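You operate a simulated robot arm through the tools that you are given. There is no shell and no other tool.

Carry out the task below with a simulated robot arm. There is one attempt and no reset: what you move stays moved.

TASK
Put things in order on the back of the spray bench. At the end: the teal fan nozzle stands where the red roll stood; the clear drain cup stands where the grey insert stood; the red roll stands on top of the brown link box; the grey insert from the back of the spray bench stands where the teal fan nozzle stood; whatever was shut is shut again. Leave all else as you found it, and nothing knocked over.
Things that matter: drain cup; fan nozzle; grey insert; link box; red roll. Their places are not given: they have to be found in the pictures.

Only the result counts: the job must be done as asked and must still hold three seconds after the hand-in. Knocking over, shifting, dropping, spilling or breaking anything else fails it.

THE ROBOT
A 7-joint arm with a two-finger parallel gripper, fixed in place. Base frame: the origin is at the foot of the arm, x ahead of it, y to its left, z up; the work surface is at about z = 0. Lengths are in cm, angles in rad, forces in N, time in s.
With the tool pointing down near the work surface it reaches from about 22 to 58 cm from the base axis. Its first joint turns from -1.152 to 1.152 rad. Payload 2.5 kg.
The tool frame sits at the grasp point between the pads (the TCP): z along the fingers, y along the line on which they close. The tips reach 2.3 cm beyond it. The gripper opens to 9.4 cm. The fingers are 3.8 cm wide and 1 cm thick; the gripper's body (5.4 by 9.6 cm) begins 3.9 cm behind the TCP.
Orientation is told as [roll, pitch, yaw] about the base's x, y, z axes, in that order, counted from this pose: with the fingers straight down and closing along the base's y, the tool's x points along the base's -x, its y along +y and its z along -z.

THE INTERFACE
- The arm moves only by the tool arm_command. Its argument "steps" is a list of rows, each an object of numbers (a shift or turn left out is 0, a gripper value left out holds the last): "tx", "ty", "tz": the shift along the tool's x, y, z in m; "ax", "ay", "az": the turn, a rotation vector about the tool's x, y, z in rad. In form: [{"tx": .., "ty": .., "tz": .., "ax": .., "ay": .., "az": ..}, ...]. A call has 1 to 20 rows; each row shifts and turns the commanded pose from where the row before left it, along the tool's axes as they then stand. "hand" is the finger opening in m, from 0 to 0.094, set as the call begins (left out, the last holds). Rows are played at 5 a second. More than 5 cm and 0.15 rad between two rows, or a gripper value outside its range, and nothing of the call is played. A pose out of reach is approached as far as the arm can. The call stops where the force on the tool passes 40 N (or 10 N more than at its start, if that is more) or the arm is blocked; 0.2 s more then pass. The fingers move at their own pace (about 10.8 cm/s each) and stop on an object; they squeeze with about 43 N. The grip force told is the motor's: it shows also when the fingers shut on nothing. Time passes only in rows, and 0.2 s behind the last, so rows that do not move let the fingers close. The reply holds the time, the measured pose of the TCP, the force on the tool along the base axes, the opening and the grip force, in the units named above and with some noise, with the torque about the TCP (base axes, N m) and any sound that the robot's microphone picked up.
- Cameras (640 x 400 px; columns grow to the right, rows downward): "scene" is fixed at [13.36, -42.03, 54.76]; the picture's right is [0.69, -0.72, 0.00], its down [-0.39, -0.37, -0.84] and it looks along [0.61, 0.58, -0.54] (base axes); focal length 306 px, centre (320, 200). "wrist" rides on the gripper at [8.6, 1.6, -7.4] in the tool frame; the picture's right is [-0.18, 0.98, 0.00], its down [-0.58, -0.11, -0.81] and it looks along [-0.79, -0.15, 0.59] (tool axes); focal length 243 px, centre (320, 200).
- camera(camera): a new picture of that camera. It takes no simulated time.
- pixel_to_xyz(camera, pixels): for up to 12 pixels [column, row] of the newest picture of that camera ("zoom" is the newest enlarged one), the place [x, y, z] in the base frame of the surface seen there, good to about 0.3 cm. It takes no simulated time.
- close_up(camera, box): a new picture of the part [left, top, right, bottom] of that camera's present view, enlarged. It takes no simulated time.
- finish_job(): hands the job in; it is judged then, once.

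Open the gripper and draw the arm clear of the work before you hand the job in, unless the task says otherwise.

The tools are called after "Emit:" by a JSON object that holds its "fn" and its "kwargs". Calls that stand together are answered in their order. arm_command: Moves the arm, as the interface text tells. Its arguments: {"type":"object","properties":{"steps":{"type":"array"},"hand":{"type":"number"}},"required":["steps"]} The other tools are called the same way: camera (camera) takes a picture; pixel_to_xyz (camera, pixels) gives the place of the surface under pixels of a picture; close_up (camera, box) takes an enlarged picture of a part of a camera's view; finish_job () hands the job in.

At the start:

```text
t: 0.0
tool_pos: [37.96, 14.28, 38.19]
orientation: [-0.003, 0.001, -0.001]
force: [-0.2, -0.1, -0.3]
torque: [0.0, -0.01, -0.01]
grip_width: 9.4
grasp_force: 0.0
```

scene: 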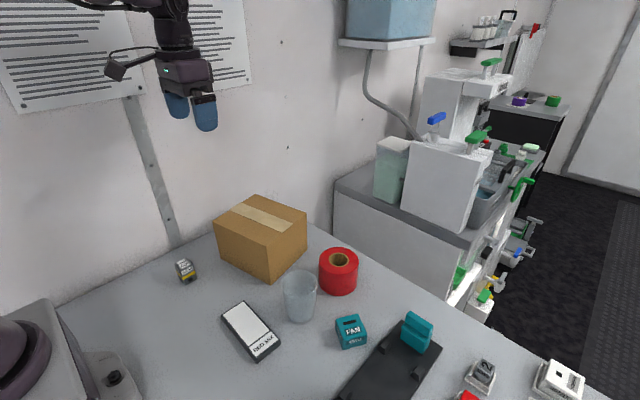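
wrist: 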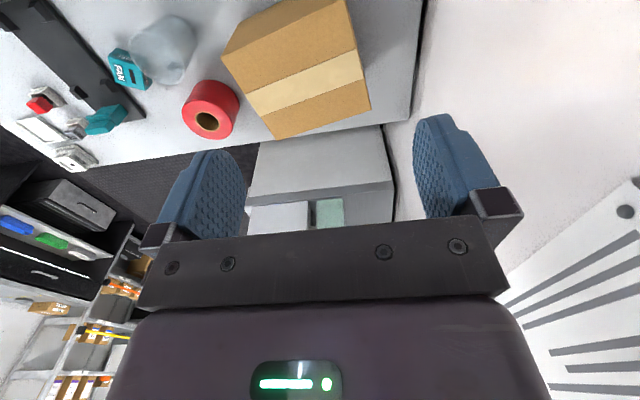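

The first scene picture shows a brown box near (260,238), a red roll near (338,270), a clear cup near (300,298), a teal "FAN" piece near (350,331), a black tray near (390,365), and a grey piece near (186,270). I'll enlarge these to tell them apart.

Emit:
{"fn": "close_up", "kwargs": {"camera": "scene", "box": [160, 180, 400, 330]}}

Emit:
{"fn": "close_up", "kwargs": {"camera": "scene", "box": [320, 290, 600, 400]}}

Emit:
{"fn": "close_up", "kwargs": {"camera": "scene", "box": [150, 240, 310, 370]}}

Emit:
{"fn": "close_up", "kwargs": {"camera": "wrist", "box": [0, 0, 260, 180]}}

```text
2.67 times, centred on (280, 255) of scene
```

zoom: 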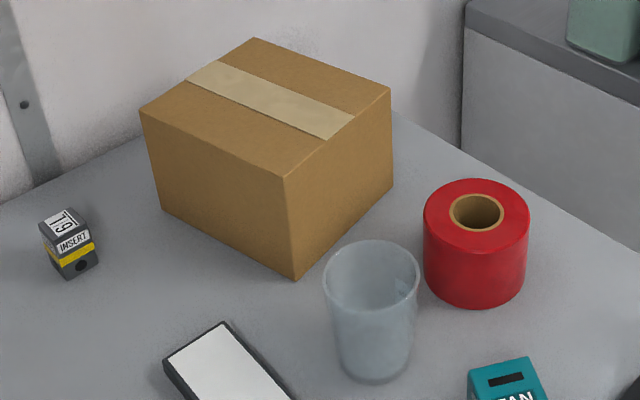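

```text
2.29 times, centred on (460, 345) of scene
```

zoom: 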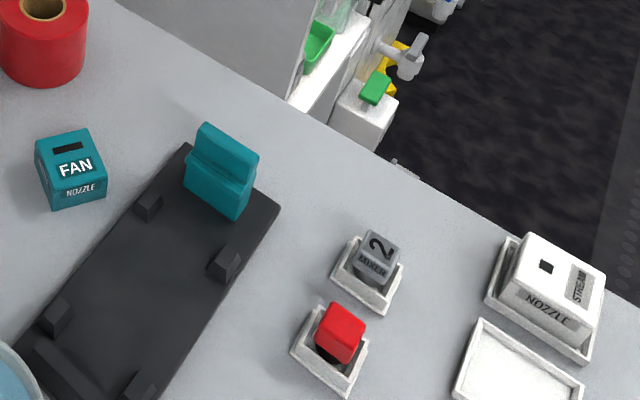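

```text
3.08 times, centred on (230, 305) of scene
```

zoom: 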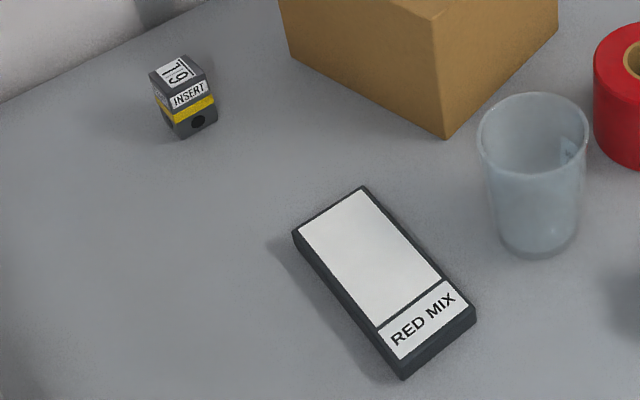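

```text
2.22 times, centred on (130, 90) of wrist
```

zoom: 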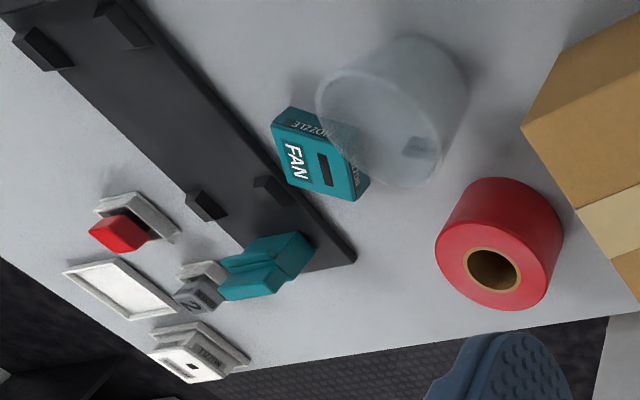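

The piece at (186,270) is labelled "19 INSERT", which is the grey insert. The close-up also shows something bluish below the frame, near column 320, so I'll look at the lower edge and the left part of the bench.

Emit:
{"fn": "close_up", "kwargs": {"camera": "scene", "box": [160, 390, 480, 400]}}

Emit:
{"fn": "close_up", "kwargs": {"camera": "scene", "box": [0, 200, 300, 400]}}

Emit:
{"fn": "close_up", "kwargs": {"camera": "scene", "box": [330, 60, 640, 330]}}

Emit:
{"fn": "camera", "kwargs": {"camera": "scene"}}

Emit:
{"fn": "camera", "kwargs": {"camera": "wrist"}}

```text
2.00 times, centred on (320, 395) of scene
```

zoom: 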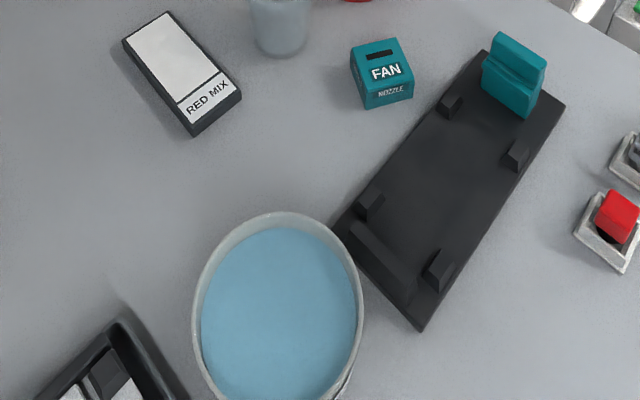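

```text
2.00 times, centred on (150, 300) of scene
```

zoom: 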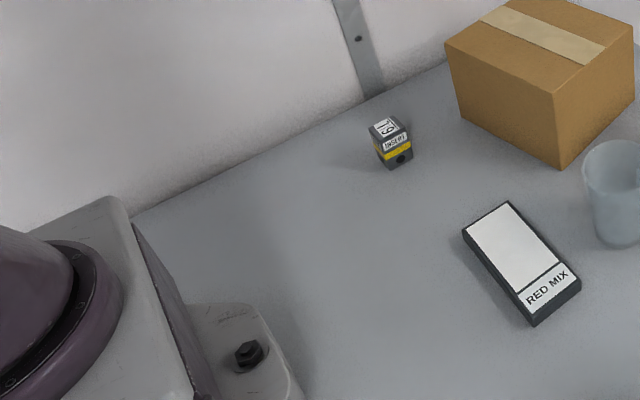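

```text
1.48 times, centred on (485, 195) of scene
```

zoom: 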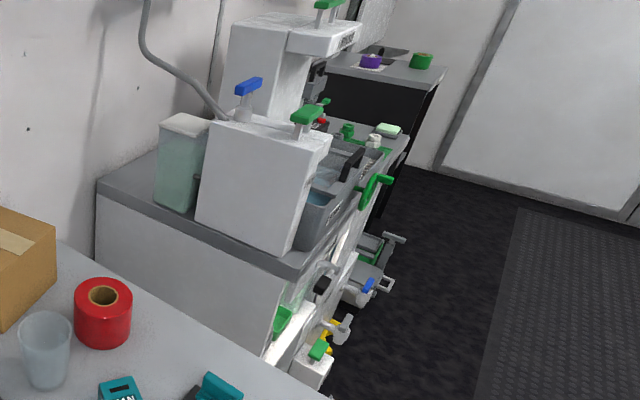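

```text
taken
```

scene: 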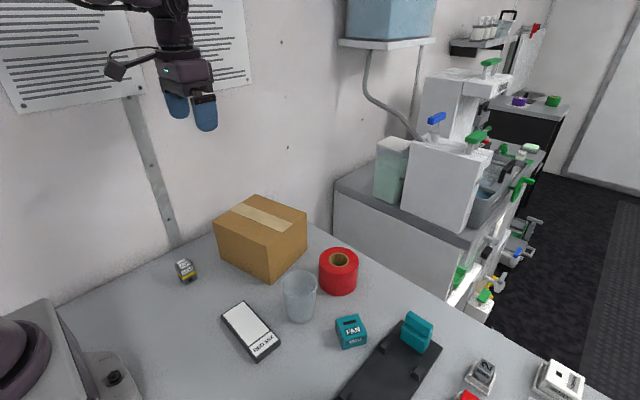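

```text
taken
```

wrist: 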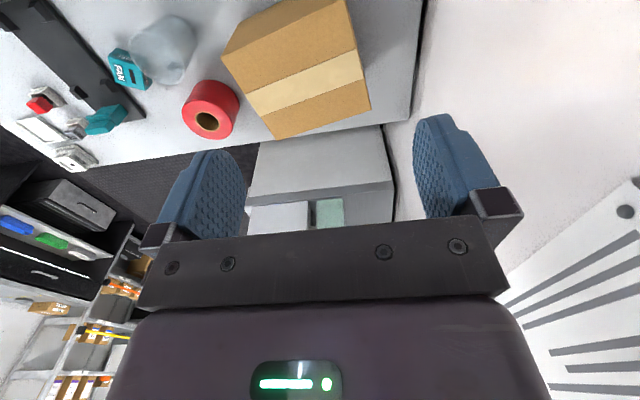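

The bench also holds a "RED MIX" block, a bucket of blue liquid, a black tray and small white trays, all of which must stay as they are. Now I'll measure the items that matter.

Emit:
{"fn": "pixel_to_xyz", "kwargs": {"camera": "scene", "pixels": [[184, 265], [187, 278], [213, 221], [255, 196], [306, 211], [267, 240], [271, 281], [263, 215], [218, 258], [340, 248], [339, 292], [324, 262]]}}

Emit:
{"fn": "pixel_to_xyz", "kwargs": {"camera": "scene", "pixels": [[300, 275], [285, 281], [316, 281], [300, 321], [348, 321], [352, 346], [341, 348], [367, 343], [336, 320], [361, 315], [417, 325], [402, 340]]}}

Emit:
{"fn": "close_up", "kwargs": {"camera": "scene", "box": [270, 230, 390, 360]}}

```text
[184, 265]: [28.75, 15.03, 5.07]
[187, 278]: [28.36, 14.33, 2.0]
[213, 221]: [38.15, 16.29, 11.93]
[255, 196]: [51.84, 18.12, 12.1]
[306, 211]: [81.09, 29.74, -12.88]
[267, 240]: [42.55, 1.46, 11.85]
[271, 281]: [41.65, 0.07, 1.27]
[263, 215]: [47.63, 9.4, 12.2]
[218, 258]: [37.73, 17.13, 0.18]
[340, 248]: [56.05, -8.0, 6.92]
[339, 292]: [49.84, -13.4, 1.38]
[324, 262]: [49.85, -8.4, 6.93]
```

```text
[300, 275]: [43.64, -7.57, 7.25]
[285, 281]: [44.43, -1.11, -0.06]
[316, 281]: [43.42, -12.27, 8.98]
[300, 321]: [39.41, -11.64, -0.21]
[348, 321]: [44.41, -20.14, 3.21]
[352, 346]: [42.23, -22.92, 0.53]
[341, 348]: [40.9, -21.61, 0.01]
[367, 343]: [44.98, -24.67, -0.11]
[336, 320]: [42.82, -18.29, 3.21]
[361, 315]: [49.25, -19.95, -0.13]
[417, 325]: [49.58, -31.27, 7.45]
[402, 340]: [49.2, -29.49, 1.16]
```

```text
3.08 times, centred on (330, 295) of scene
```

zoom: 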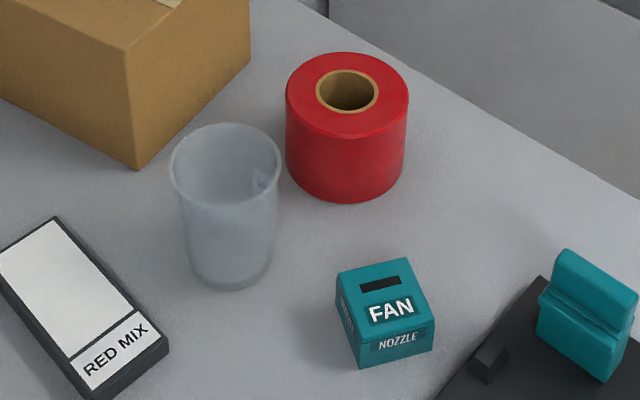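

The roll is about 8.8 cm across, which is tight for the 9.4 cm opening, so I need accurate centres. I'll zoom tightly on the roll and measure it first.

Emit:
{"fn": "close_up", "kwargs": {"camera": "scene", "box": [298, 240, 378, 300]}}

```text
6.67 times, centred on (338, 270) of scene
```

zoom: 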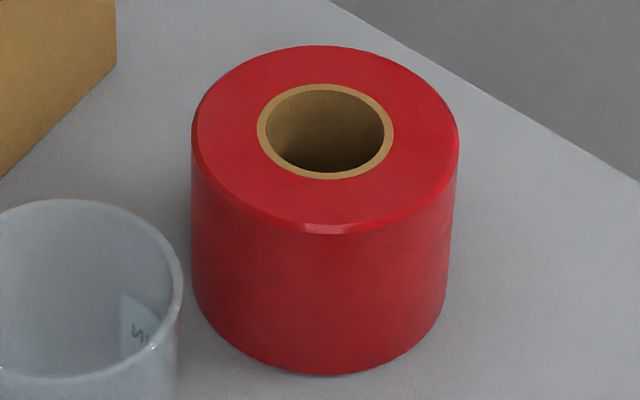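

The top face ellipse of the roll spans columns 191–459 in this zoom, with the core centred near (325,131). I'll sample around the top ring and its side to get the height and centre.

Emit:
{"fn": "pixel_to_xyz", "kwargs": {"camera": "zoom", "pixels": [[225, 131], [425, 131], [325, 65], [325, 200], [265, 131], [387, 131], [325, 86], [325, 176], [255, 80], [395, 80], [255, 185], [395, 185]]}}

Emit:
{"fn": "pixel_to_xyz", "kwargs": {"camera": "zoom", "pixels": [[330, 390], [230, 360], [460, 300], [560, 200], [325, 300], [260, 280], [400, 280], [325, 360], [600, 250], [500, 370], [200, 390], [150, 190]]}}

```text
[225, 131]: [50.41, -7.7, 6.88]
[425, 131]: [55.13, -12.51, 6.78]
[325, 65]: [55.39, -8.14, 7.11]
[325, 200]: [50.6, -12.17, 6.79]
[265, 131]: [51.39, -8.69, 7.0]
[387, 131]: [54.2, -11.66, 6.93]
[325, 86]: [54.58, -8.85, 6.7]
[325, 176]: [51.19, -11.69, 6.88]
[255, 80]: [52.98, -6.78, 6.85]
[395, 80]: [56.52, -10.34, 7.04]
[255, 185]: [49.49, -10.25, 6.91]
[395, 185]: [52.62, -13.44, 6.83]
```

```text
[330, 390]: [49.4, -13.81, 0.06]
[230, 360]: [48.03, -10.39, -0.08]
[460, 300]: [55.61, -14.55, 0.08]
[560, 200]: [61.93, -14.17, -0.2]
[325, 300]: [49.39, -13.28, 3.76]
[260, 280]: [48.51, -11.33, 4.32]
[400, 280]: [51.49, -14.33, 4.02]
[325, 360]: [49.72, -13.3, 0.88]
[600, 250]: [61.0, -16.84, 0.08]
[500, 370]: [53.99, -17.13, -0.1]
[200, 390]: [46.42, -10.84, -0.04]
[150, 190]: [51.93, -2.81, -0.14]
```

The top-ring pairs average to a roll centre of about (52.8, −10.2), with the top at z≈6.9 and a diameter of about 8.9. Next I'll zoom on the nozzle, the insert and the cup.

Emit:
{"fn": "close_up", "kwargs": {"camera": "scene", "box": [320, 305, 384, 360]}}

Emit:
{"fn": "pixel_to_xyz", "kwargs": {"camera": "zoom", "pixels": [[240, 130], [400, 130], [320, 130], [320, 180], [260, 200], [400, 170], [320, 90], [330, 270], [400, 260], [280, 260], [230, 200], [250, 240]]}}

```text
7.27 times, centred on (352, 332) of scene
```

zoom: 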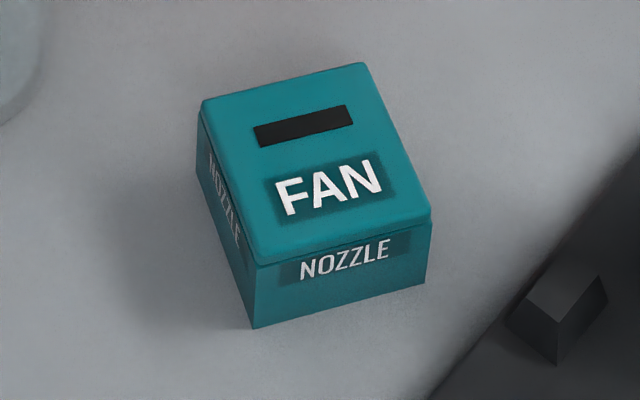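

```text
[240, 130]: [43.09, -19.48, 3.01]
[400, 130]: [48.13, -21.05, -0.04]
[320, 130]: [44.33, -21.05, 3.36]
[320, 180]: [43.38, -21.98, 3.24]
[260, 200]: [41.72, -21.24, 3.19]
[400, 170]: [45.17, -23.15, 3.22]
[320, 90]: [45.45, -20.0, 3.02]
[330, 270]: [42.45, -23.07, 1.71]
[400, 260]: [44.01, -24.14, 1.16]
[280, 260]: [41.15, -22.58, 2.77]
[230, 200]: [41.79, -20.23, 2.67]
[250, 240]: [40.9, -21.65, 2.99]
```

The nozzle's top centre comes out near (43.75, −21.4), top z≈3.2, with its sides turned about −0.54 rad. Next come the insert, the cup and the wall edge.

Emit:
{"fn": "close_up", "kwargs": {"camera": "scene", "box": [160, 250, 208, 290]}}

Emit:
{"fn": "pixel_to_xyz", "kwargs": {"camera": "zoom", "pixels": [[320, 150], [280, 140], [360, 160], [330, 190], [330, 120], [340, 260], [360, 300], [250, 220], [300, 240], [400, 250], [100, 100], [330, 370]]}}

```text
10.00 times, centred on (184, 270) of scene
```

zoom: 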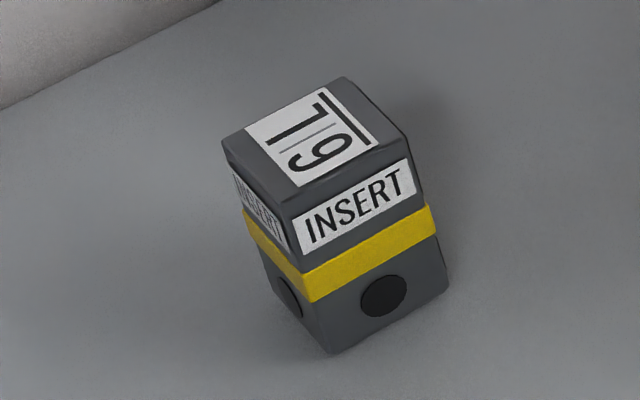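

```text
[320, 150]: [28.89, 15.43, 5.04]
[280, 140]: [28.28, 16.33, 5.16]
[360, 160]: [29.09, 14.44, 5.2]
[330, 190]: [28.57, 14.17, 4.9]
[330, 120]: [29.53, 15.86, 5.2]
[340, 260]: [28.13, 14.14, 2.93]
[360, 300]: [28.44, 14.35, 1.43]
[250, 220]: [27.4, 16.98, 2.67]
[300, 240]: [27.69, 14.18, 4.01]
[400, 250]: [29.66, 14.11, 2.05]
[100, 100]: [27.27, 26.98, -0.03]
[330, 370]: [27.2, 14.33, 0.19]
```

The insert is about 3×3 cm, roughly axis-aligned, with its centre near (28.85, 15.5) and top z≈5.1; the wall sits near y≈28. Next are the cup and the tray edge near the nozzle.

Emit:
{"fn": "close_up", "kwargs": {"camera": "scene", "box": [268, 262, 332, 330]}}

Emit:
{"fn": "pixel_to_xyz", "kwargs": {"camera": "zoom", "pixels": [[200, 120], [440, 120], [320, 60], [320, 170], [320, 330], [240, 250], [320, 250], [400, 250], [320, 360], [240, 310], [400, 310], [320, 130]]}}

```text
5.88 times, centred on (300, 296) of scene
```

zoom: 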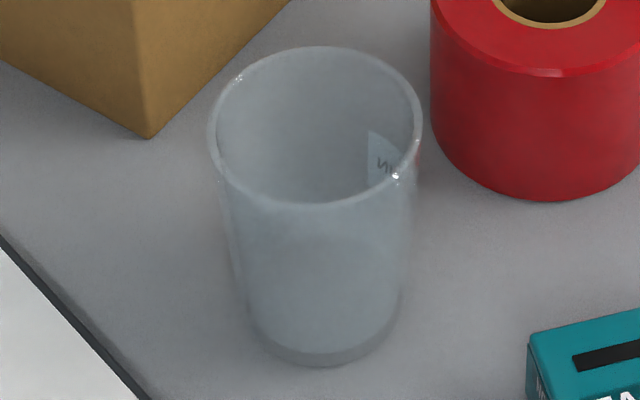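

```text
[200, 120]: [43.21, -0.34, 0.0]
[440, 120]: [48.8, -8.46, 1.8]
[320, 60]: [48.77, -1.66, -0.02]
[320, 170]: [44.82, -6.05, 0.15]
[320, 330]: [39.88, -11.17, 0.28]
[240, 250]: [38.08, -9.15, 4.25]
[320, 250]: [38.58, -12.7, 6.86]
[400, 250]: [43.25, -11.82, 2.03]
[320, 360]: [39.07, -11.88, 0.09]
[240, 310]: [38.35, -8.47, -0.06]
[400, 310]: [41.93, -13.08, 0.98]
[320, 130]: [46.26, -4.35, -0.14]
```

The cup stands near (40.65, −10.4), is about 9 cm tall and has a 7 cm rim; it's clear, so I'll check it again later. I'll move the arm up high to above the red roll, still at z≈28, and turn the tool so the wrist camera stays clear of the cup and the box.

Emit:
{"fn": "arm_command", "kwargs": {"steps": [{"tx": -0.0212, "ty": -0.035, "tz": 0.0143}, {"tx": -0.0212, "ty": -0.035, "tz": 0.0143}, {"tx": -0.0212, "ty": -0.035, "tz": 0.0143}, {"tx": -0.0212, "ty": -0.035, "tz": 0.0143}, {"tx": -0.0212, "ty": -0.035, "tz": 0.0143}, {"tx": -0.0212, "ty": -0.035, "tz": 0.0143}, {"tx": -0.0212, "ty": -0.035, "tz": 0.0143}, {"az": 0.14}, {"az": 0.14}, {"az": 0.14}, {"az": 0.14}, {"az": 0.14}, {}], "hand": 0.094}}

Emit:
{"fn": "camera", "kwargs": {"camera": "wrist"}}

Emit:
{"fn": "camera", "kwargs": {"camera": "scene"}}

```text
t: 2.8
tool_pos: [52.77, -10.16, 28.31]
orientation: [0.0, -0.001, -0.702]
force: [0.4, -0.1, -0.4]
torque: [0.03, 0.0, -0.04]
grip_width: 9.39
grasp_force: 0.2
```

```text
taken
```

wrist: 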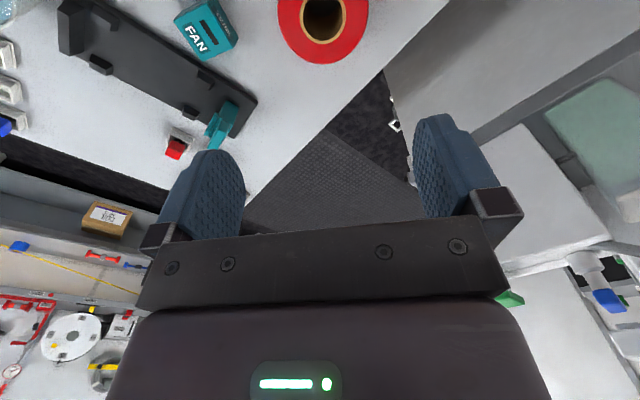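

```text
taken
```

scene: 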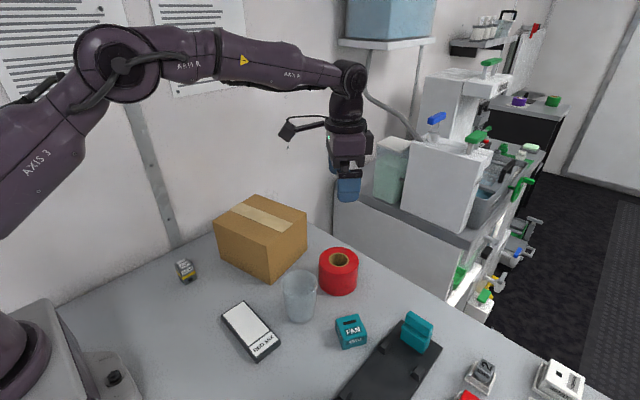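

The TCP is at (52.77, −10.16), yaw −0.70, and the roll's core shows near (322,15) in the wrist view, close to the approach axis at column 320. I'll enlarge it to measure the alignment.

Emit:
{"fn": "close_up", "kwargs": {"camera": "wrist", "box": [220, -40, 420, 85]}}

```text
refused: -40 is not a number from 0 to 400
```

Emit:
{"fn": "close_up", "kwargs": {"camera": "wrist", "box": [220, 0, 420, 60]}}

```text
3.20 times, centred on (320, 30) of wrist
```

zoom: 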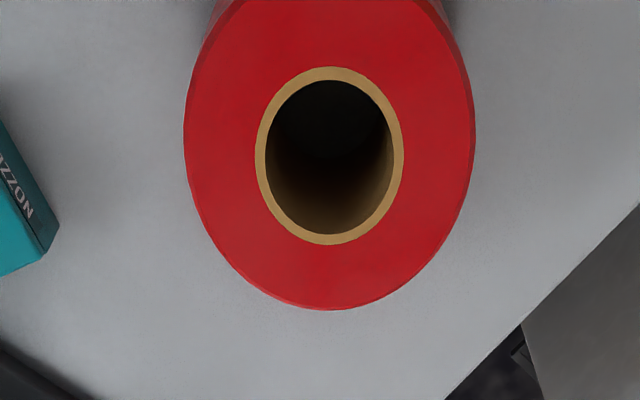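

The roll's centre is at zoom column ~330, i.e. 3 px right, which is about 0.3 cm along +tool y. I'll correct that and come down 10 cm for a finer check.

Emit:
{"fn": "arm_command", "kwargs": {"steps": [{"ty": 0.0031, "tz": 0.02}, {"tz": 0.02}, {"tz": 0.02}, {"tz": 0.02}, {"tz": 0.02}, {}]}}

Emit:
{"fn": "close_up", "kwargs": {"camera": "wrist", "box": [190, 0, 450, 150]}}

Emit:
{"fn": "camera", "kwargs": {"camera": "wrist"}}

```text
t: 4.2
tool_pos: [53.16, -10.05, 18.23]
orientation: [0.0, 0.001, -0.698]
force: [-0.5, -0.1, 0.1]
torque: [-0.01, -0.01, 0.03]
grip_width: 9.44
grasp_force: 0.1
```

```text
2.46 times, centred on (320, 75) of wrist
```

zoom: 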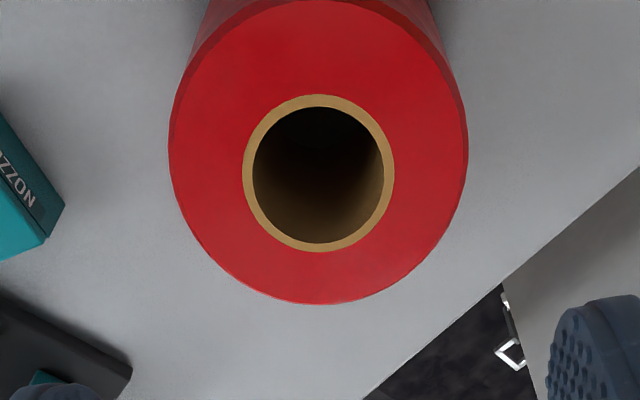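

```text
taken
```

wrist: 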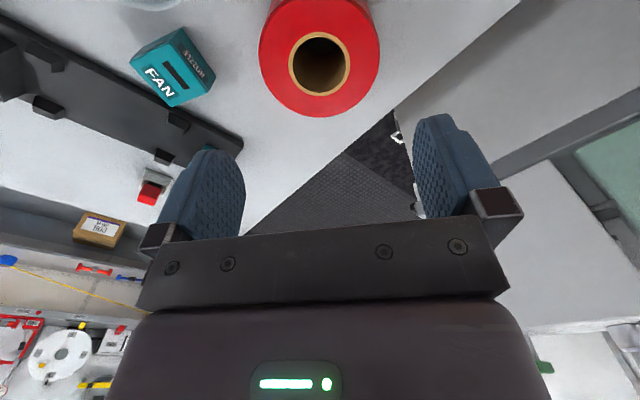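

The roll now shows centred at zoom column 318.5, within about 0.05 cm of the axis. I'll come down until the tips are about 1 cm above the roll's top and check how both fingers lie against its sides.

Emit:
{"fn": "arm_command", "kwargs": {"steps": [{"tz": 0.02}, {"tz": 0.02}, {"tz": 0.02}, {"tz": 0.02}, {}]}}

Emit:
{"fn": "camera", "kwargs": {"camera": "wrist"}}

Emit:
{"fn": "close_up", "kwargs": {"camera": "scene", "box": [280, 180, 420, 310]}}

Emit:
{"fn": "close_up", "kwargs": {"camera": "wrist", "box": [160, 40, 480, 240]}}

```text
t: 5.4
tool_pos: [53.07, -10.09, 10.29]
orientation: [0.0, 0.0, -0.7]
force: [-0.4, 0.5, -0.3]
torque: [-0.01, 0.0, -0.01]
grip_width: 9.39
grasp_force: 0.0
```

```text
taken
```

wrist: 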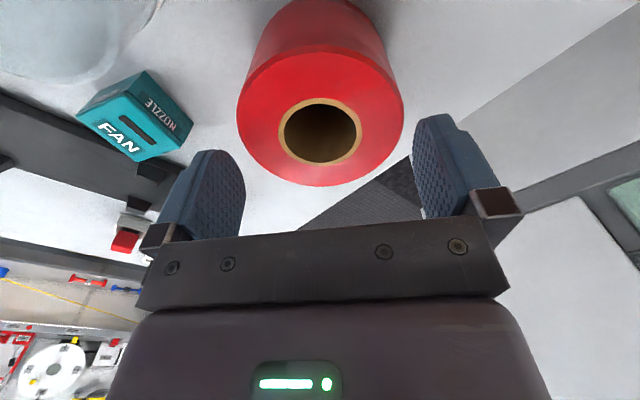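

```text
3.08 times, centred on (350, 245) of scene
```

zoom: 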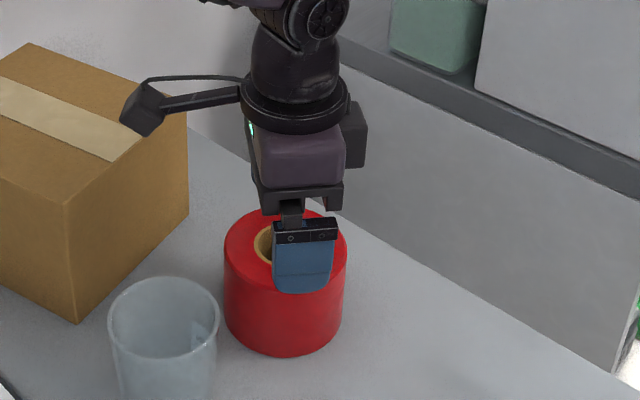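

```text
2.00 times, centred on (320, 140) of wrist
```

zoom: 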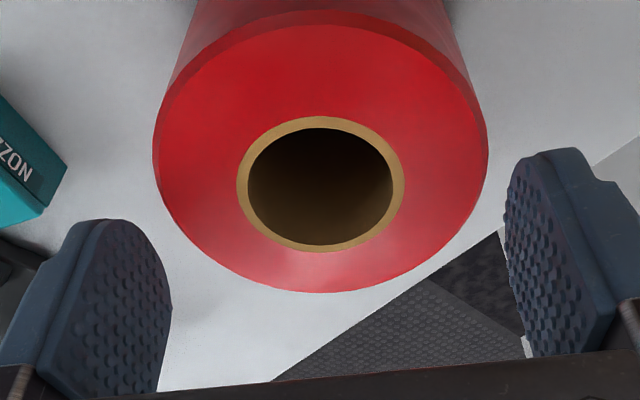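

The roll shows centred at column 320 with half-width 84 px, which gives a diameter of about 8.94 cm and 0.2 cm of play on each side. I'll descend slowly around it, watching the force.

Emit:
{"fn": "arm_command", "kwargs": {"steps": [{"tz": 0.004, "ty": 0.0003}, {"tz": 0.004}, {"tz": 0.004}, {"tz": 0.004}, {"tz": 0.004}, {"tz": 0.004}, {}]}}

Emit:
{"fn": "camera", "kwargs": {"camera": "wrist"}}

```text
t: 7.0
tool_pos: [53.07, -9.95, 7.87]
orientation: [0.0, 0.0, -0.701]
force: [0.1, -0.5, 0.0]
torque: [0.0, -0.03, 0.0]
grip_width: 9.38
grasp_force: 0.1
```

```text
taken
```

wrist: 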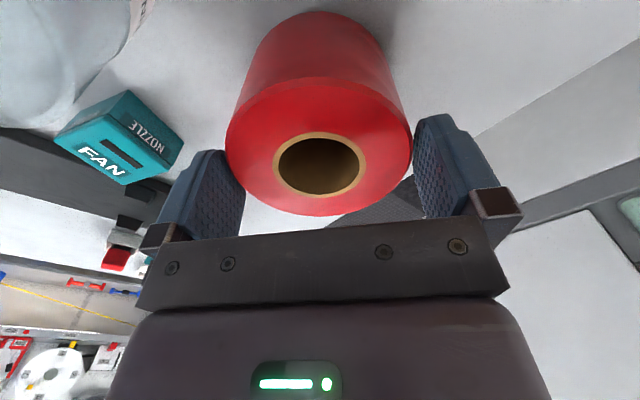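

No force has shown up and the tips are already below the roll's top, so the fingers straddle it. I'll continue down to z≈4.6.

Emit:
{"fn": "arm_command", "kwargs": {"steps": [{"tz": 0.004}, {"tz": 0.004}, {"tz": 0.004}, {"tz": 0.004}, {"tz": 0.004}, {"tz": 0.004}, {"tz": 0.004}, {"tz": 0.004}, {}]}}

Emit:
{"fn": "camera", "kwargs": {"camera": "wrist"}}

Emit:
{"fn": "close_up", "kwargs": {"camera": "scene", "box": [260, 200, 420, 330]}}

```text
t: 9.0
tool_pos: [53.1, -10.06, 4.62]
orientation: [0.0, -0.001, -0.698]
force: [0.4, 0.4, 0.2]
torque: [0.0, 0.02, 0.0]
grip_width: 9.37
grasp_force: 0.0
```

```text
taken
```

wrist: 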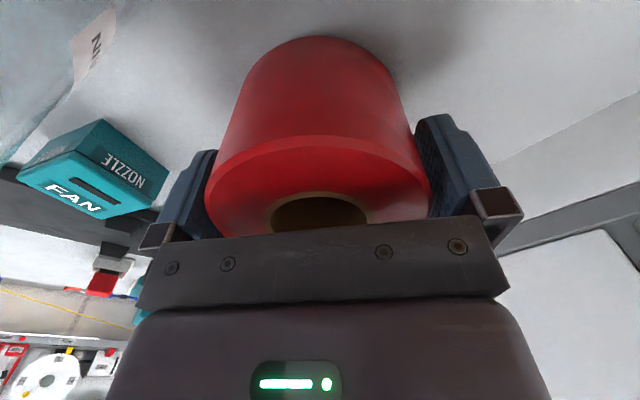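

```text
3.08 times, centred on (340, 265) of scene
```

zoom: 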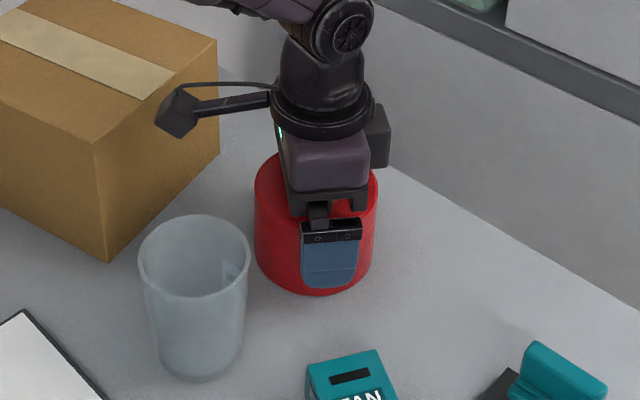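

The fingers bracket the roll without contact at TCP (53.1, −10.05, 4.6), which I'll take as the roll's spot. Now I'll close on it.

Emit:
{"fn": "arm_command", "kwargs": {"steps": [{}, {}, {}, {}], "hand": 0.08}}

```text
t: 10.0
tool_pos: [53.07, -10.02, 4.62]
orientation: [0.0, 0.0, -0.699]
force: [0.5, 0.2, -0.1]
torque: [-0.04, -0.04, -0.01]
grip_width: 8.75
grasp_force: 43.0
```

The grip holds at 8.75 cm with 43 N. I'll lift the roll straight up 2 cm first and check the weight and hold.

Emit:
{"fn": "arm_command", "kwargs": {"steps": [{"tz": -0.005}, {"tz": -0.005}, {"tz": -0.01}, {}]}}

Emit:
{"fn": "close_up", "kwargs": {"camera": "scene", "box": [260, 200, 420, 330]}}

```text
t: 11.0
tool_pos: [53.14, -9.97, 6.64]
orientation: [-0.001, 0.0, -0.699]
force: [0.0, -0.1, 0.6]
torque: [0.01, -0.05, -0.02]
grip_width: 8.67
grasp_force: 42.5
```

```text
3.08 times, centred on (340, 265) of scene
```

zoom: 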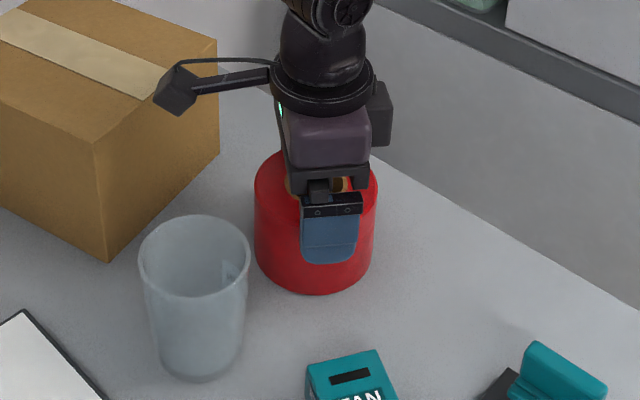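

The scene shows the roll still on the bench: its bottom edge is unchanged, and the fingers slid up about 2 cm with almost no force. I'll look closely before doing more.

Emit:
{"fn": "camera", "kwargs": {"camera": "wrist"}}

Emit:
{"fn": "close_up", "kwargs": {"camera": "scene", "box": [310, 225, 375, 300]}}

Emit:
{"fn": "arm_command", "kwargs": {"steps": [{}]}}

```text
taken
```

wrist: 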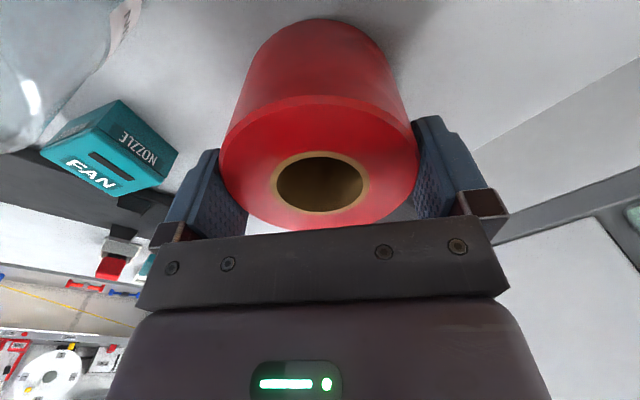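

```text
5.33 times, centred on (342, 262) of scene
```

zoom: 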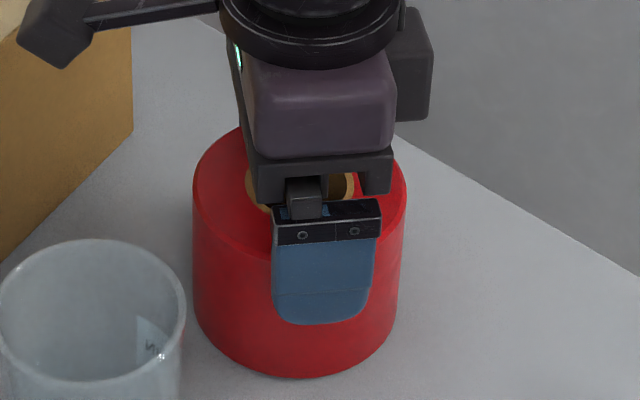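

```text
t: 11.4
tool_pos: [53.02, -10.0, 6.56]
orientation: [0.001, -0.002, -0.699]
force: [-0.9, 0.2, 0.2]
torque: [0.0, -0.02, -0.02]
grip_width: 8.66
grasp_force: 42.5
```

The roll is untouched and standing, so the pads slipped on it. I'll open, go back down a bit lower for a deeper grip, and close with a full close command and a longer wait.

Emit:
{"fn": "arm_command", "kwargs": {"steps": [{}, {}, {}], "hand": 0.094}}

Emit:
{"fn": "camera", "kwargs": {"camera": "wrist"}}

```text
t: 12.2
tool_pos: [53.12, -9.93, 6.68]
orientation: [0.0, 0.0, -0.701]
force: [-0.2, -0.5, 0.1]
torque: [0.01, -0.02, -0.02]
grip_width: 9.41
grasp_force: 0.0
```

```text
taken
```

wrist: 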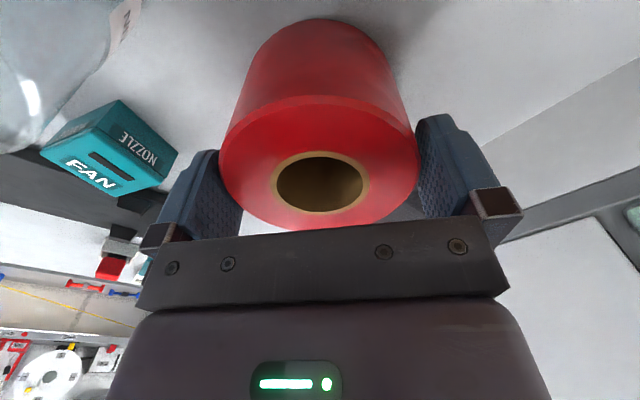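

The roll is still centred (columns 218–419). I'll go down to z≈3.6 and close fully with a long wait.

Emit:
{"fn": "arm_command", "kwargs": {"steps": [{"tz": 0.005}, {"tz": 0.005}, {"tz": 0.005}, {"tz": 0.005}, {"tz": 0.005}, {"tz": 0.005}, {}]}}

Emit:
{"fn": "arm_command", "kwargs": {"steps": [{}, {}, {}, {}, {}, {}, {}, {}], "hand": 0.0}}

Emit:
{"fn": "arm_command", "kwargs": {"steps": [{"tz": -0.001}, {"tz": -0.001}, {"tz": -0.001}, {"tz": -0.001}, {"tz": -0.001}]}}

Emit:
{"fn": "close_up", "kwargs": {"camera": "scene", "box": [310, 225, 375, 300]}}

Emit:
{"fn": "camera", "kwargs": {"camera": "wrist"}}

```text
t: 13.8
tool_pos: [53.05, -10.01, 3.65]
orientation: [0.0, 0.002, -0.7]
force: [-0.6, -1.0, -0.7]
torque: [0.01, 0.0, 0.0]
grip_width: 9.4
grasp_force: 0.0
```

```text
t: 15.6
tool_pos: [53.03, -9.94, 3.6]
orientation: [0.0, 0.0, -0.7]
force: [-0.7, 0.3, -0.1]
torque: [0.07, -0.02, 0.06]
grip_width: 8.67
grasp_force: 42.9
```

```text
t: 16.8
tool_pos: [53.03, -9.96, 4.14]
orientation: [0.0, -0.001, -0.698]
force: [-0.1, 0.2, -1.6]
torque: [-0.03, -0.02, 0.0]
grip_width: 8.67
grasp_force: 43.5
```

```text
5.33 times, centred on (342, 262) of scene
```

zoom: 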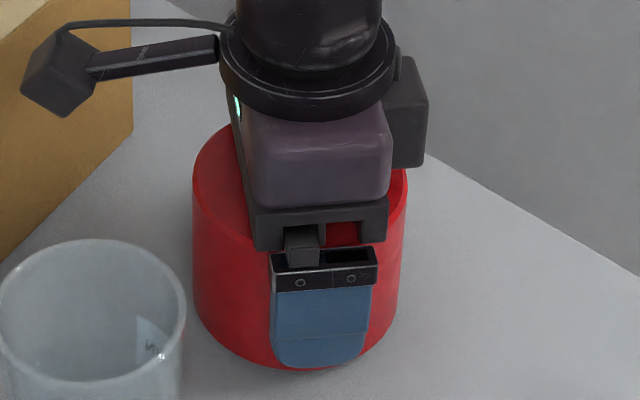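

```text
taken
```

wrist: 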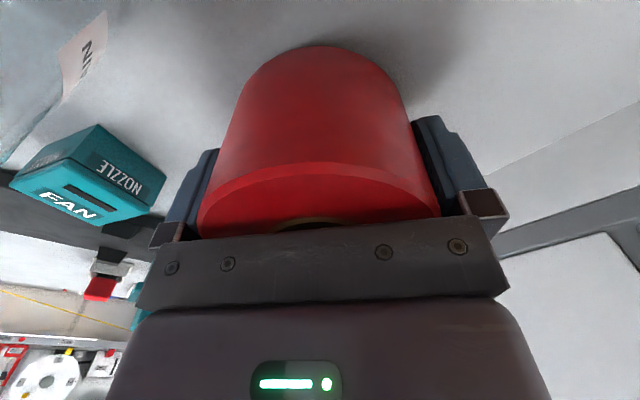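

The force now reads −1.6 N in z, which may be the roll's weight. I'll lift another 1 cm slowly and compare the pictures.

Emit:
{"fn": "arm_command", "kwargs": {"steps": [{"tz": -0.001}, {"tz": -0.001}, {"tz": -0.001}, {"tz": -0.001}, {"tz": -0.001}, {"tz": -0.001}, {"tz": -0.001}, {"tz": -0.001}, {"tz": -0.001}, {"tz": -0.001}]}}

Emit:
{"fn": "close_up", "kwargs": {"camera": "scene", "box": [310, 225, 375, 300]}}

Emit:
{"fn": "camera", "kwargs": {"camera": "wrist"}}

```text
t: 19.0
tool_pos: [52.97, -9.96, 5.06]
orientation: [0.0, 0.002, -0.7]
force: [0.7, -0.2, -2.3]
torque: [0.01, 0.02, 0.0]
grip_width: 8.66
grasp_force: 42.6
```

```text
5.33 times, centred on (342, 262) of scene
```

zoom: 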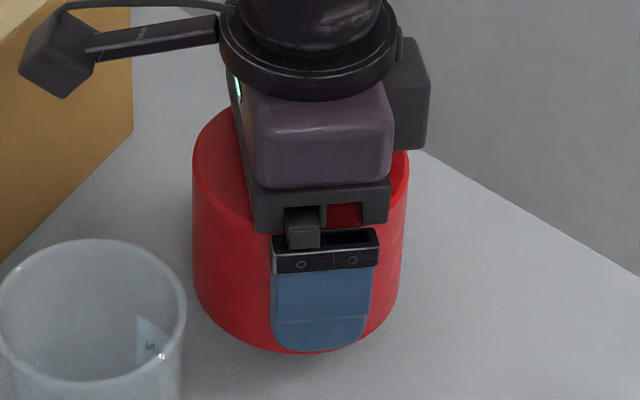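

```text
taken
```

wrist: 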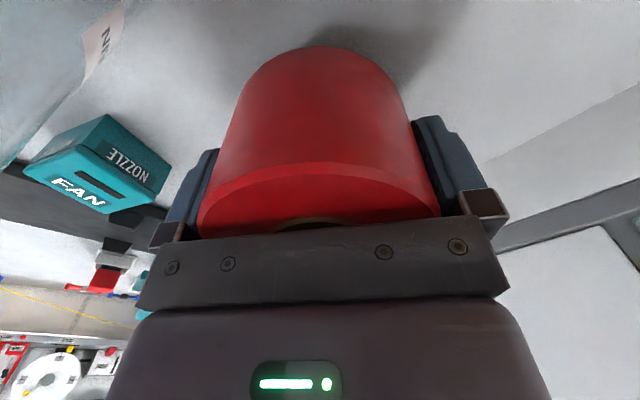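

The roll now moves with the gripper: the wrist view is unchanged relative to the fingers, and the scene shows it off the bench. I'll keep lifting gently.

Emit:
{"fn": "arm_command", "kwargs": {"steps": [{"tz": -0.002}, {"tz": -0.003}, {"tz": -0.003}, {"tz": -0.003}, {"tz": -0.003}, {"tz": -0.003}, {"tz": -0.003}, {"tz": -0.003}, {"tz": -0.003}, {"tz": -0.003}, {"tz": -0.003}, {"tz": -0.003}, {"tz": -0.003}, {"tz": -0.003}, {"tz": -0.003}, {"tz": -0.003}, {"tz": -0.003}, {"tz": -0.003}, {"tz": -0.003}, {"tz": -0.002}]}}

Emit:
{"fn": "camera", "kwargs": {"camera": "wrist"}}

```text
t: 23.2
tool_pos: [53.06, -9.85, 10.88]
orientation: [0.0, 0.0, -0.701]
force: [-0.3, -0.2, -1.0]
torque: [0.0, 0.01, -0.02]
grip_width: 8.66
grasp_force: 42.9
```

```text
taken
```

wrist: 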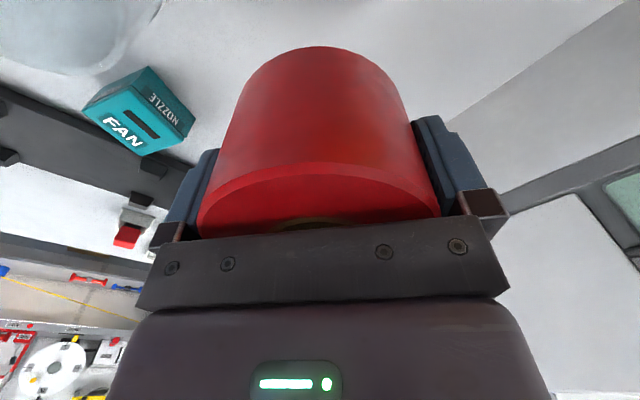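

The roll is held steadily. I'll go on up to about z≈19 and meanwhile re-measure the box top.

Emit:
{"fn": "arm_command", "kwargs": {"steps": [{"tz": -0.002}, {"tz": -0.004}, {"tz": -0.004}, {"tz": -0.004}, {"tz": -0.004}, {"tz": -0.004}, {"tz": -0.004}, {"tz": -0.004}, {"tz": -0.004}, {"tz": -0.004}, {"tz": -0.004}, {"tz": -0.004}, {"tz": -0.004}, {"tz": -0.004}, {"tz": -0.004}, {"tz": -0.004}, {"tz": -0.004}, {"tz": -0.004}, {"tz": -0.004}, {"tz": -0.003}]}}

Emit:
{"fn": "close_up", "kwargs": {"camera": "scene", "box": [200, 180, 330, 290]}}

Emit:
{"fn": "pixel_to_xyz", "kwargs": {"camera": "zoom", "pixels": [[120, 135], [205, 70], [270, 120], [200, 120], [260, 175], [225, 135], [330, 105], [280, 80], [150, 115], [240, 100], [300, 130], [180, 155]]}}

Emit:
{"fn": "camera", "kwargs": {"camera": "wrist"}}

```text
t: 27.4
tool_pos: [52.96, -9.99, 18.68]
orientation: [0.0, -0.001, -0.699]
force: [0.4, -0.5, -2.1]
torque: [-0.01, 0.02, 0.0]
grip_width: 8.64
grasp_force: 43.0
```

```text
3.64 times, centred on (265, 235) of scene
```

zoom: 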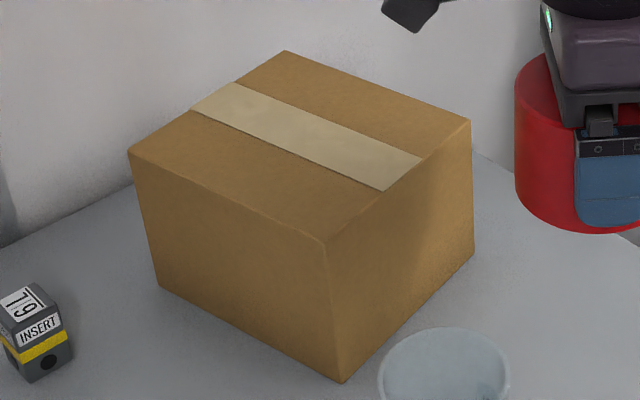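

```text
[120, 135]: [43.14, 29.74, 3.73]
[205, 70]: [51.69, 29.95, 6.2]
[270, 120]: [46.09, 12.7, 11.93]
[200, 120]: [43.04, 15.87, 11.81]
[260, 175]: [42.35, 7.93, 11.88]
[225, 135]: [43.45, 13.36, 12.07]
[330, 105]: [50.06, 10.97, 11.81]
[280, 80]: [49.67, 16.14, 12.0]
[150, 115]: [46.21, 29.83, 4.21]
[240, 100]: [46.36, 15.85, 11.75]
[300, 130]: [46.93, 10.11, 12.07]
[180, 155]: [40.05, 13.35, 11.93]
```

```text
taken
```

wrist: 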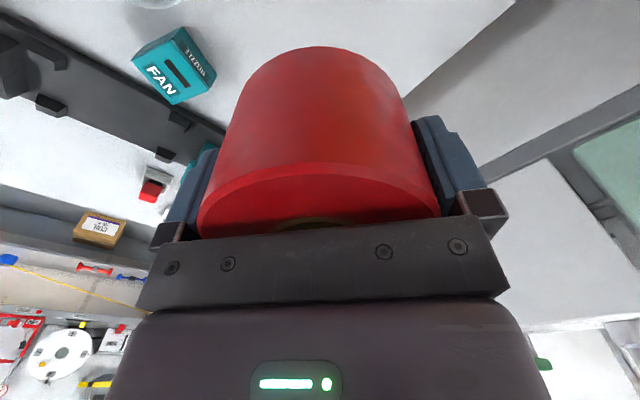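

The box-top samples average to a centre of (46.8, 9.4) with the top at z≈11.95. The roll's underside is at about z≈15, so I'll carry it over the box slowly.

Emit:
{"fn": "arm_command", "kwargs": {"steps": [{"tx": 0.004, "ty": 0.0025}, {"tx": 0.0084, "ty": 0.0053}, {"tx": 0.009, "ty": 0.00567}, {"tx": 0.009, "ty": 0.00567}, {"tx": 0.009, "ty": 0.00567}, {"tx": 0.009, "ty": 0.00567}, {"tx": 0.009, "ty": 0.00567}, {"tx": 0.009, "ty": 0.00567}, {"tx": 0.009, "ty": 0.00567}, {"tx": 0.009, "ty": 0.00567}, {"tx": 0.009, "ty": 0.00567}, {"tx": 0.009, "ty": 0.00567}, {"tx": 0.009, "ty": 0.00567}, {"tx": 0.009, "ty": 0.00567}, {"tx": 0.009, "ty": 0.00567}, {"tx": 0.009, "ty": 0.00567}, {"tx": 0.009, "ty": 0.00567}, {"tx": 0.009, "ty": 0.00567}, {"tx": 0.0096, "ty": 0.0061}, {"tx": 0.006, "ty": 0.0036}]}}

Emit:
{"fn": "close_up", "kwargs": {"camera": "scene", "box": [180, 120, 350, 300]}}

Emit:
{"fn": "camera", "kwargs": {"camera": "wrist"}}

```text
t: 31.6
tool_pos: [46.95, 9.38, 18.6]
orientation: [0.0, 0.0, -0.7]
force: [0.1, -0.1, -1.4]
torque: [0.0, -0.03, -0.01]
grip_width: 8.61
grasp_force: 43.0
```

```text
2.22 times, centred on (265, 210) of scene
```

zoom: 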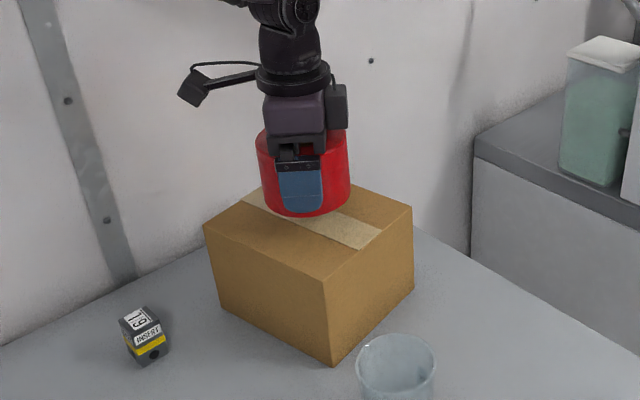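

```text
taken
```

wrist: 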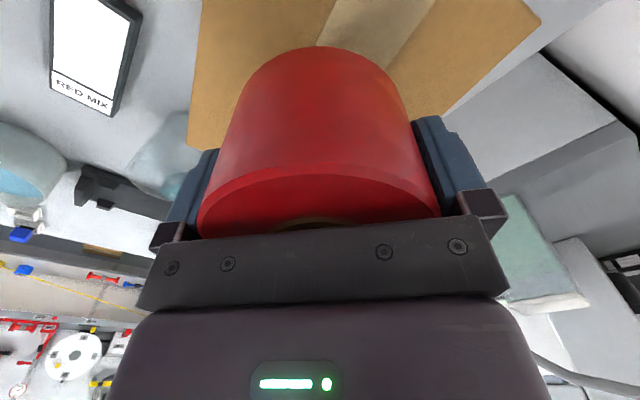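

The roll hangs over the middle of the box. I'll lower it 2.5 cm, then feel for contact in small steps.

Emit:
{"fn": "arm_command", "kwargs": {"steps": [{"tz": 0.003}, {"tz": 0.003}, {"tz": 0.003}, {"tz": 0.003}, {"tz": 0.003}, {"tz": 0.003}, {"tz": 0.003}, {"tz": 0.002}, {"tz": 0.002}]}}

Emit:
{"fn": "arm_command", "kwargs": {"steps": [{"tz": 0.001}, {"tz": 0.001}]}}

Emit:
{"fn": "close_up", "kwargs": {"camera": "scene", "box": [200, 170, 330, 290]}}

```text
t: 33.6
tool_pos: [46.9, 9.47, 16.22]
orientation: [0.0, 0.001, -0.701]
force: [0.9, -0.1, -1.0]
torque: [0.0, 0.0, 0.01]
grip_width: 8.66
grasp_force: 43.1
```

```text
t: 34.2
tool_pos: [46.91, 9.49, 15.79]
orientation: [0.0, -0.002, -0.701]
force: [-0.2, 0.0, -1.4]
torque: [0.03, -0.02, 0.01]
grip_width: 8.59
grasp_force: 43.4
```

```text
3.33 times, centred on (265, 230) of scene
```

zoom: 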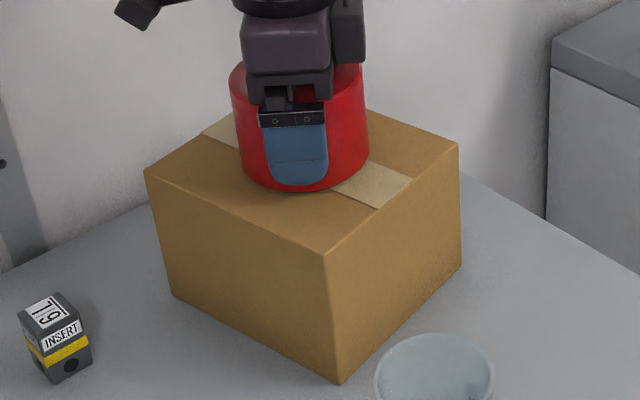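

It's still just hanging (−1.4 N). I'll lower it in 1 mm steps until the weight comes off.

Emit:
{"fn": "arm_command", "kwargs": {"steps": [{"tz": 0.001}]}}

Emit:
{"fn": "arm_command", "kwargs": {"steps": [{"tz": 0.001}]}}

Emit:
{"fn": "arm_command", "kwargs": {"steps": [{"tz": 0.001}]}}

```text
t: 34.6
tool_pos: [46.99, 9.38, 15.75]
orientation: [0.0, 0.0, -0.701]
force: [0.0, -0.3, -0.5]
torque: [-0.01, 0.03, 0.02]
grip_width: 8.62
grasp_force: 42.4
```

```text
t: 35.0
tool_pos: [46.98, 9.4, 15.76]
orientation: [-0.001, 0.0, -0.7]
force: [0.0, 0.2, -1.2]
torque: [-0.02, -0.03, 0.02]
grip_width: 8.64
grasp_force: 43.3
```

```text
t: 35.4
tool_pos: [47.05, 9.44, 15.58]
orientation: [0.0, 0.0, -0.7]
force: [0.5, -0.3, -0.5]
torque: [0.04, -0.01, 0.0]
grip_width: 8.62
grasp_force: 42.9
```

There's no clear contact yet at z≈15.6, so I'll continue in 1 mm steps.

Emit:
{"fn": "arm_command", "kwargs": {"steps": [{"tz": 0.001}]}}

Emit:
{"fn": "arm_command", "kwargs": {"steps": [{"tz": 0.001}]}}

Emit:
{"fn": "close_up", "kwargs": {"camera": "scene", "box": [225, 195, 305, 250]}}

```text
t: 35.8
tool_pos: [46.9, 9.45, 15.72]
orientation: [0.0, 0.0, -0.7]
force: [-4.3, -0.1, 9.0]
torque: [-0.09, 0.46, -0.02]
grip_width: 8.62
grasp_force: 43.2
```

```text
t: 36.2
tool_pos: [46.95, 9.36, 15.62]
orientation: [0.0, -0.001, -0.7]
force: [-8.4, -1.8, 25.1]
torque: [-0.02, 0.98, 0.1]
grip_width: 8.61
grasp_force: 42.9
```

```text
7.27 times, centred on (265, 222) of scene
```

zoom: 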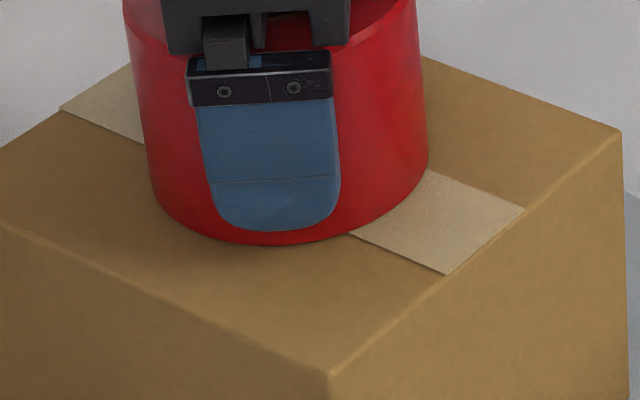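

The roll is touching the box firmly (25 N). I'll back off 1 mm to ease the load, then open.

Emit:
{"fn": "arm_command", "kwargs": {"steps": [{"tz": -0.001}, {}]}}

Emit:
{"fn": "arm_command", "kwargs": {"steps": [{}, {}, {}], "hand": 0.094}}

Emit:
{"fn": "close_up", "kwargs": {"camera": "scene", "box": [200, 170, 330, 290]}}

Emit:
{"fn": "camera", "kwargs": {"camera": "wrist"}}

```text
t: 36.8
tool_pos: [46.92, 9.51, 15.63]
orientation: [0.003, -0.002, -0.7]
force: [-4.2, -2.5, 20.6]
torque: [0.01, 0.67, 0.2]
grip_width: 8.6
grasp_force: 42.8
```

```text
t: 37.6
tool_pos: [46.97, 9.36, 15.46]
orientation: [0.0, 0.001, -0.7]
force: [-0.3, -0.6, 0.5]
torque: [-0.03, 0.03, 0.0]
grip_width: 9.4
grasp_force: 0.0
```

```text
3.33 times, centred on (265, 230) of scene
```

zoom: 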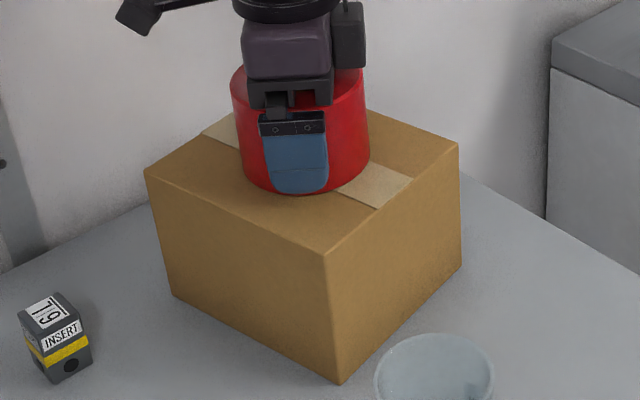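

```text
taken
```

wrist: 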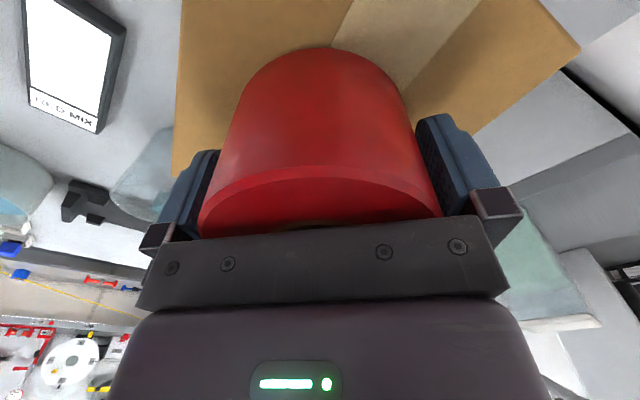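

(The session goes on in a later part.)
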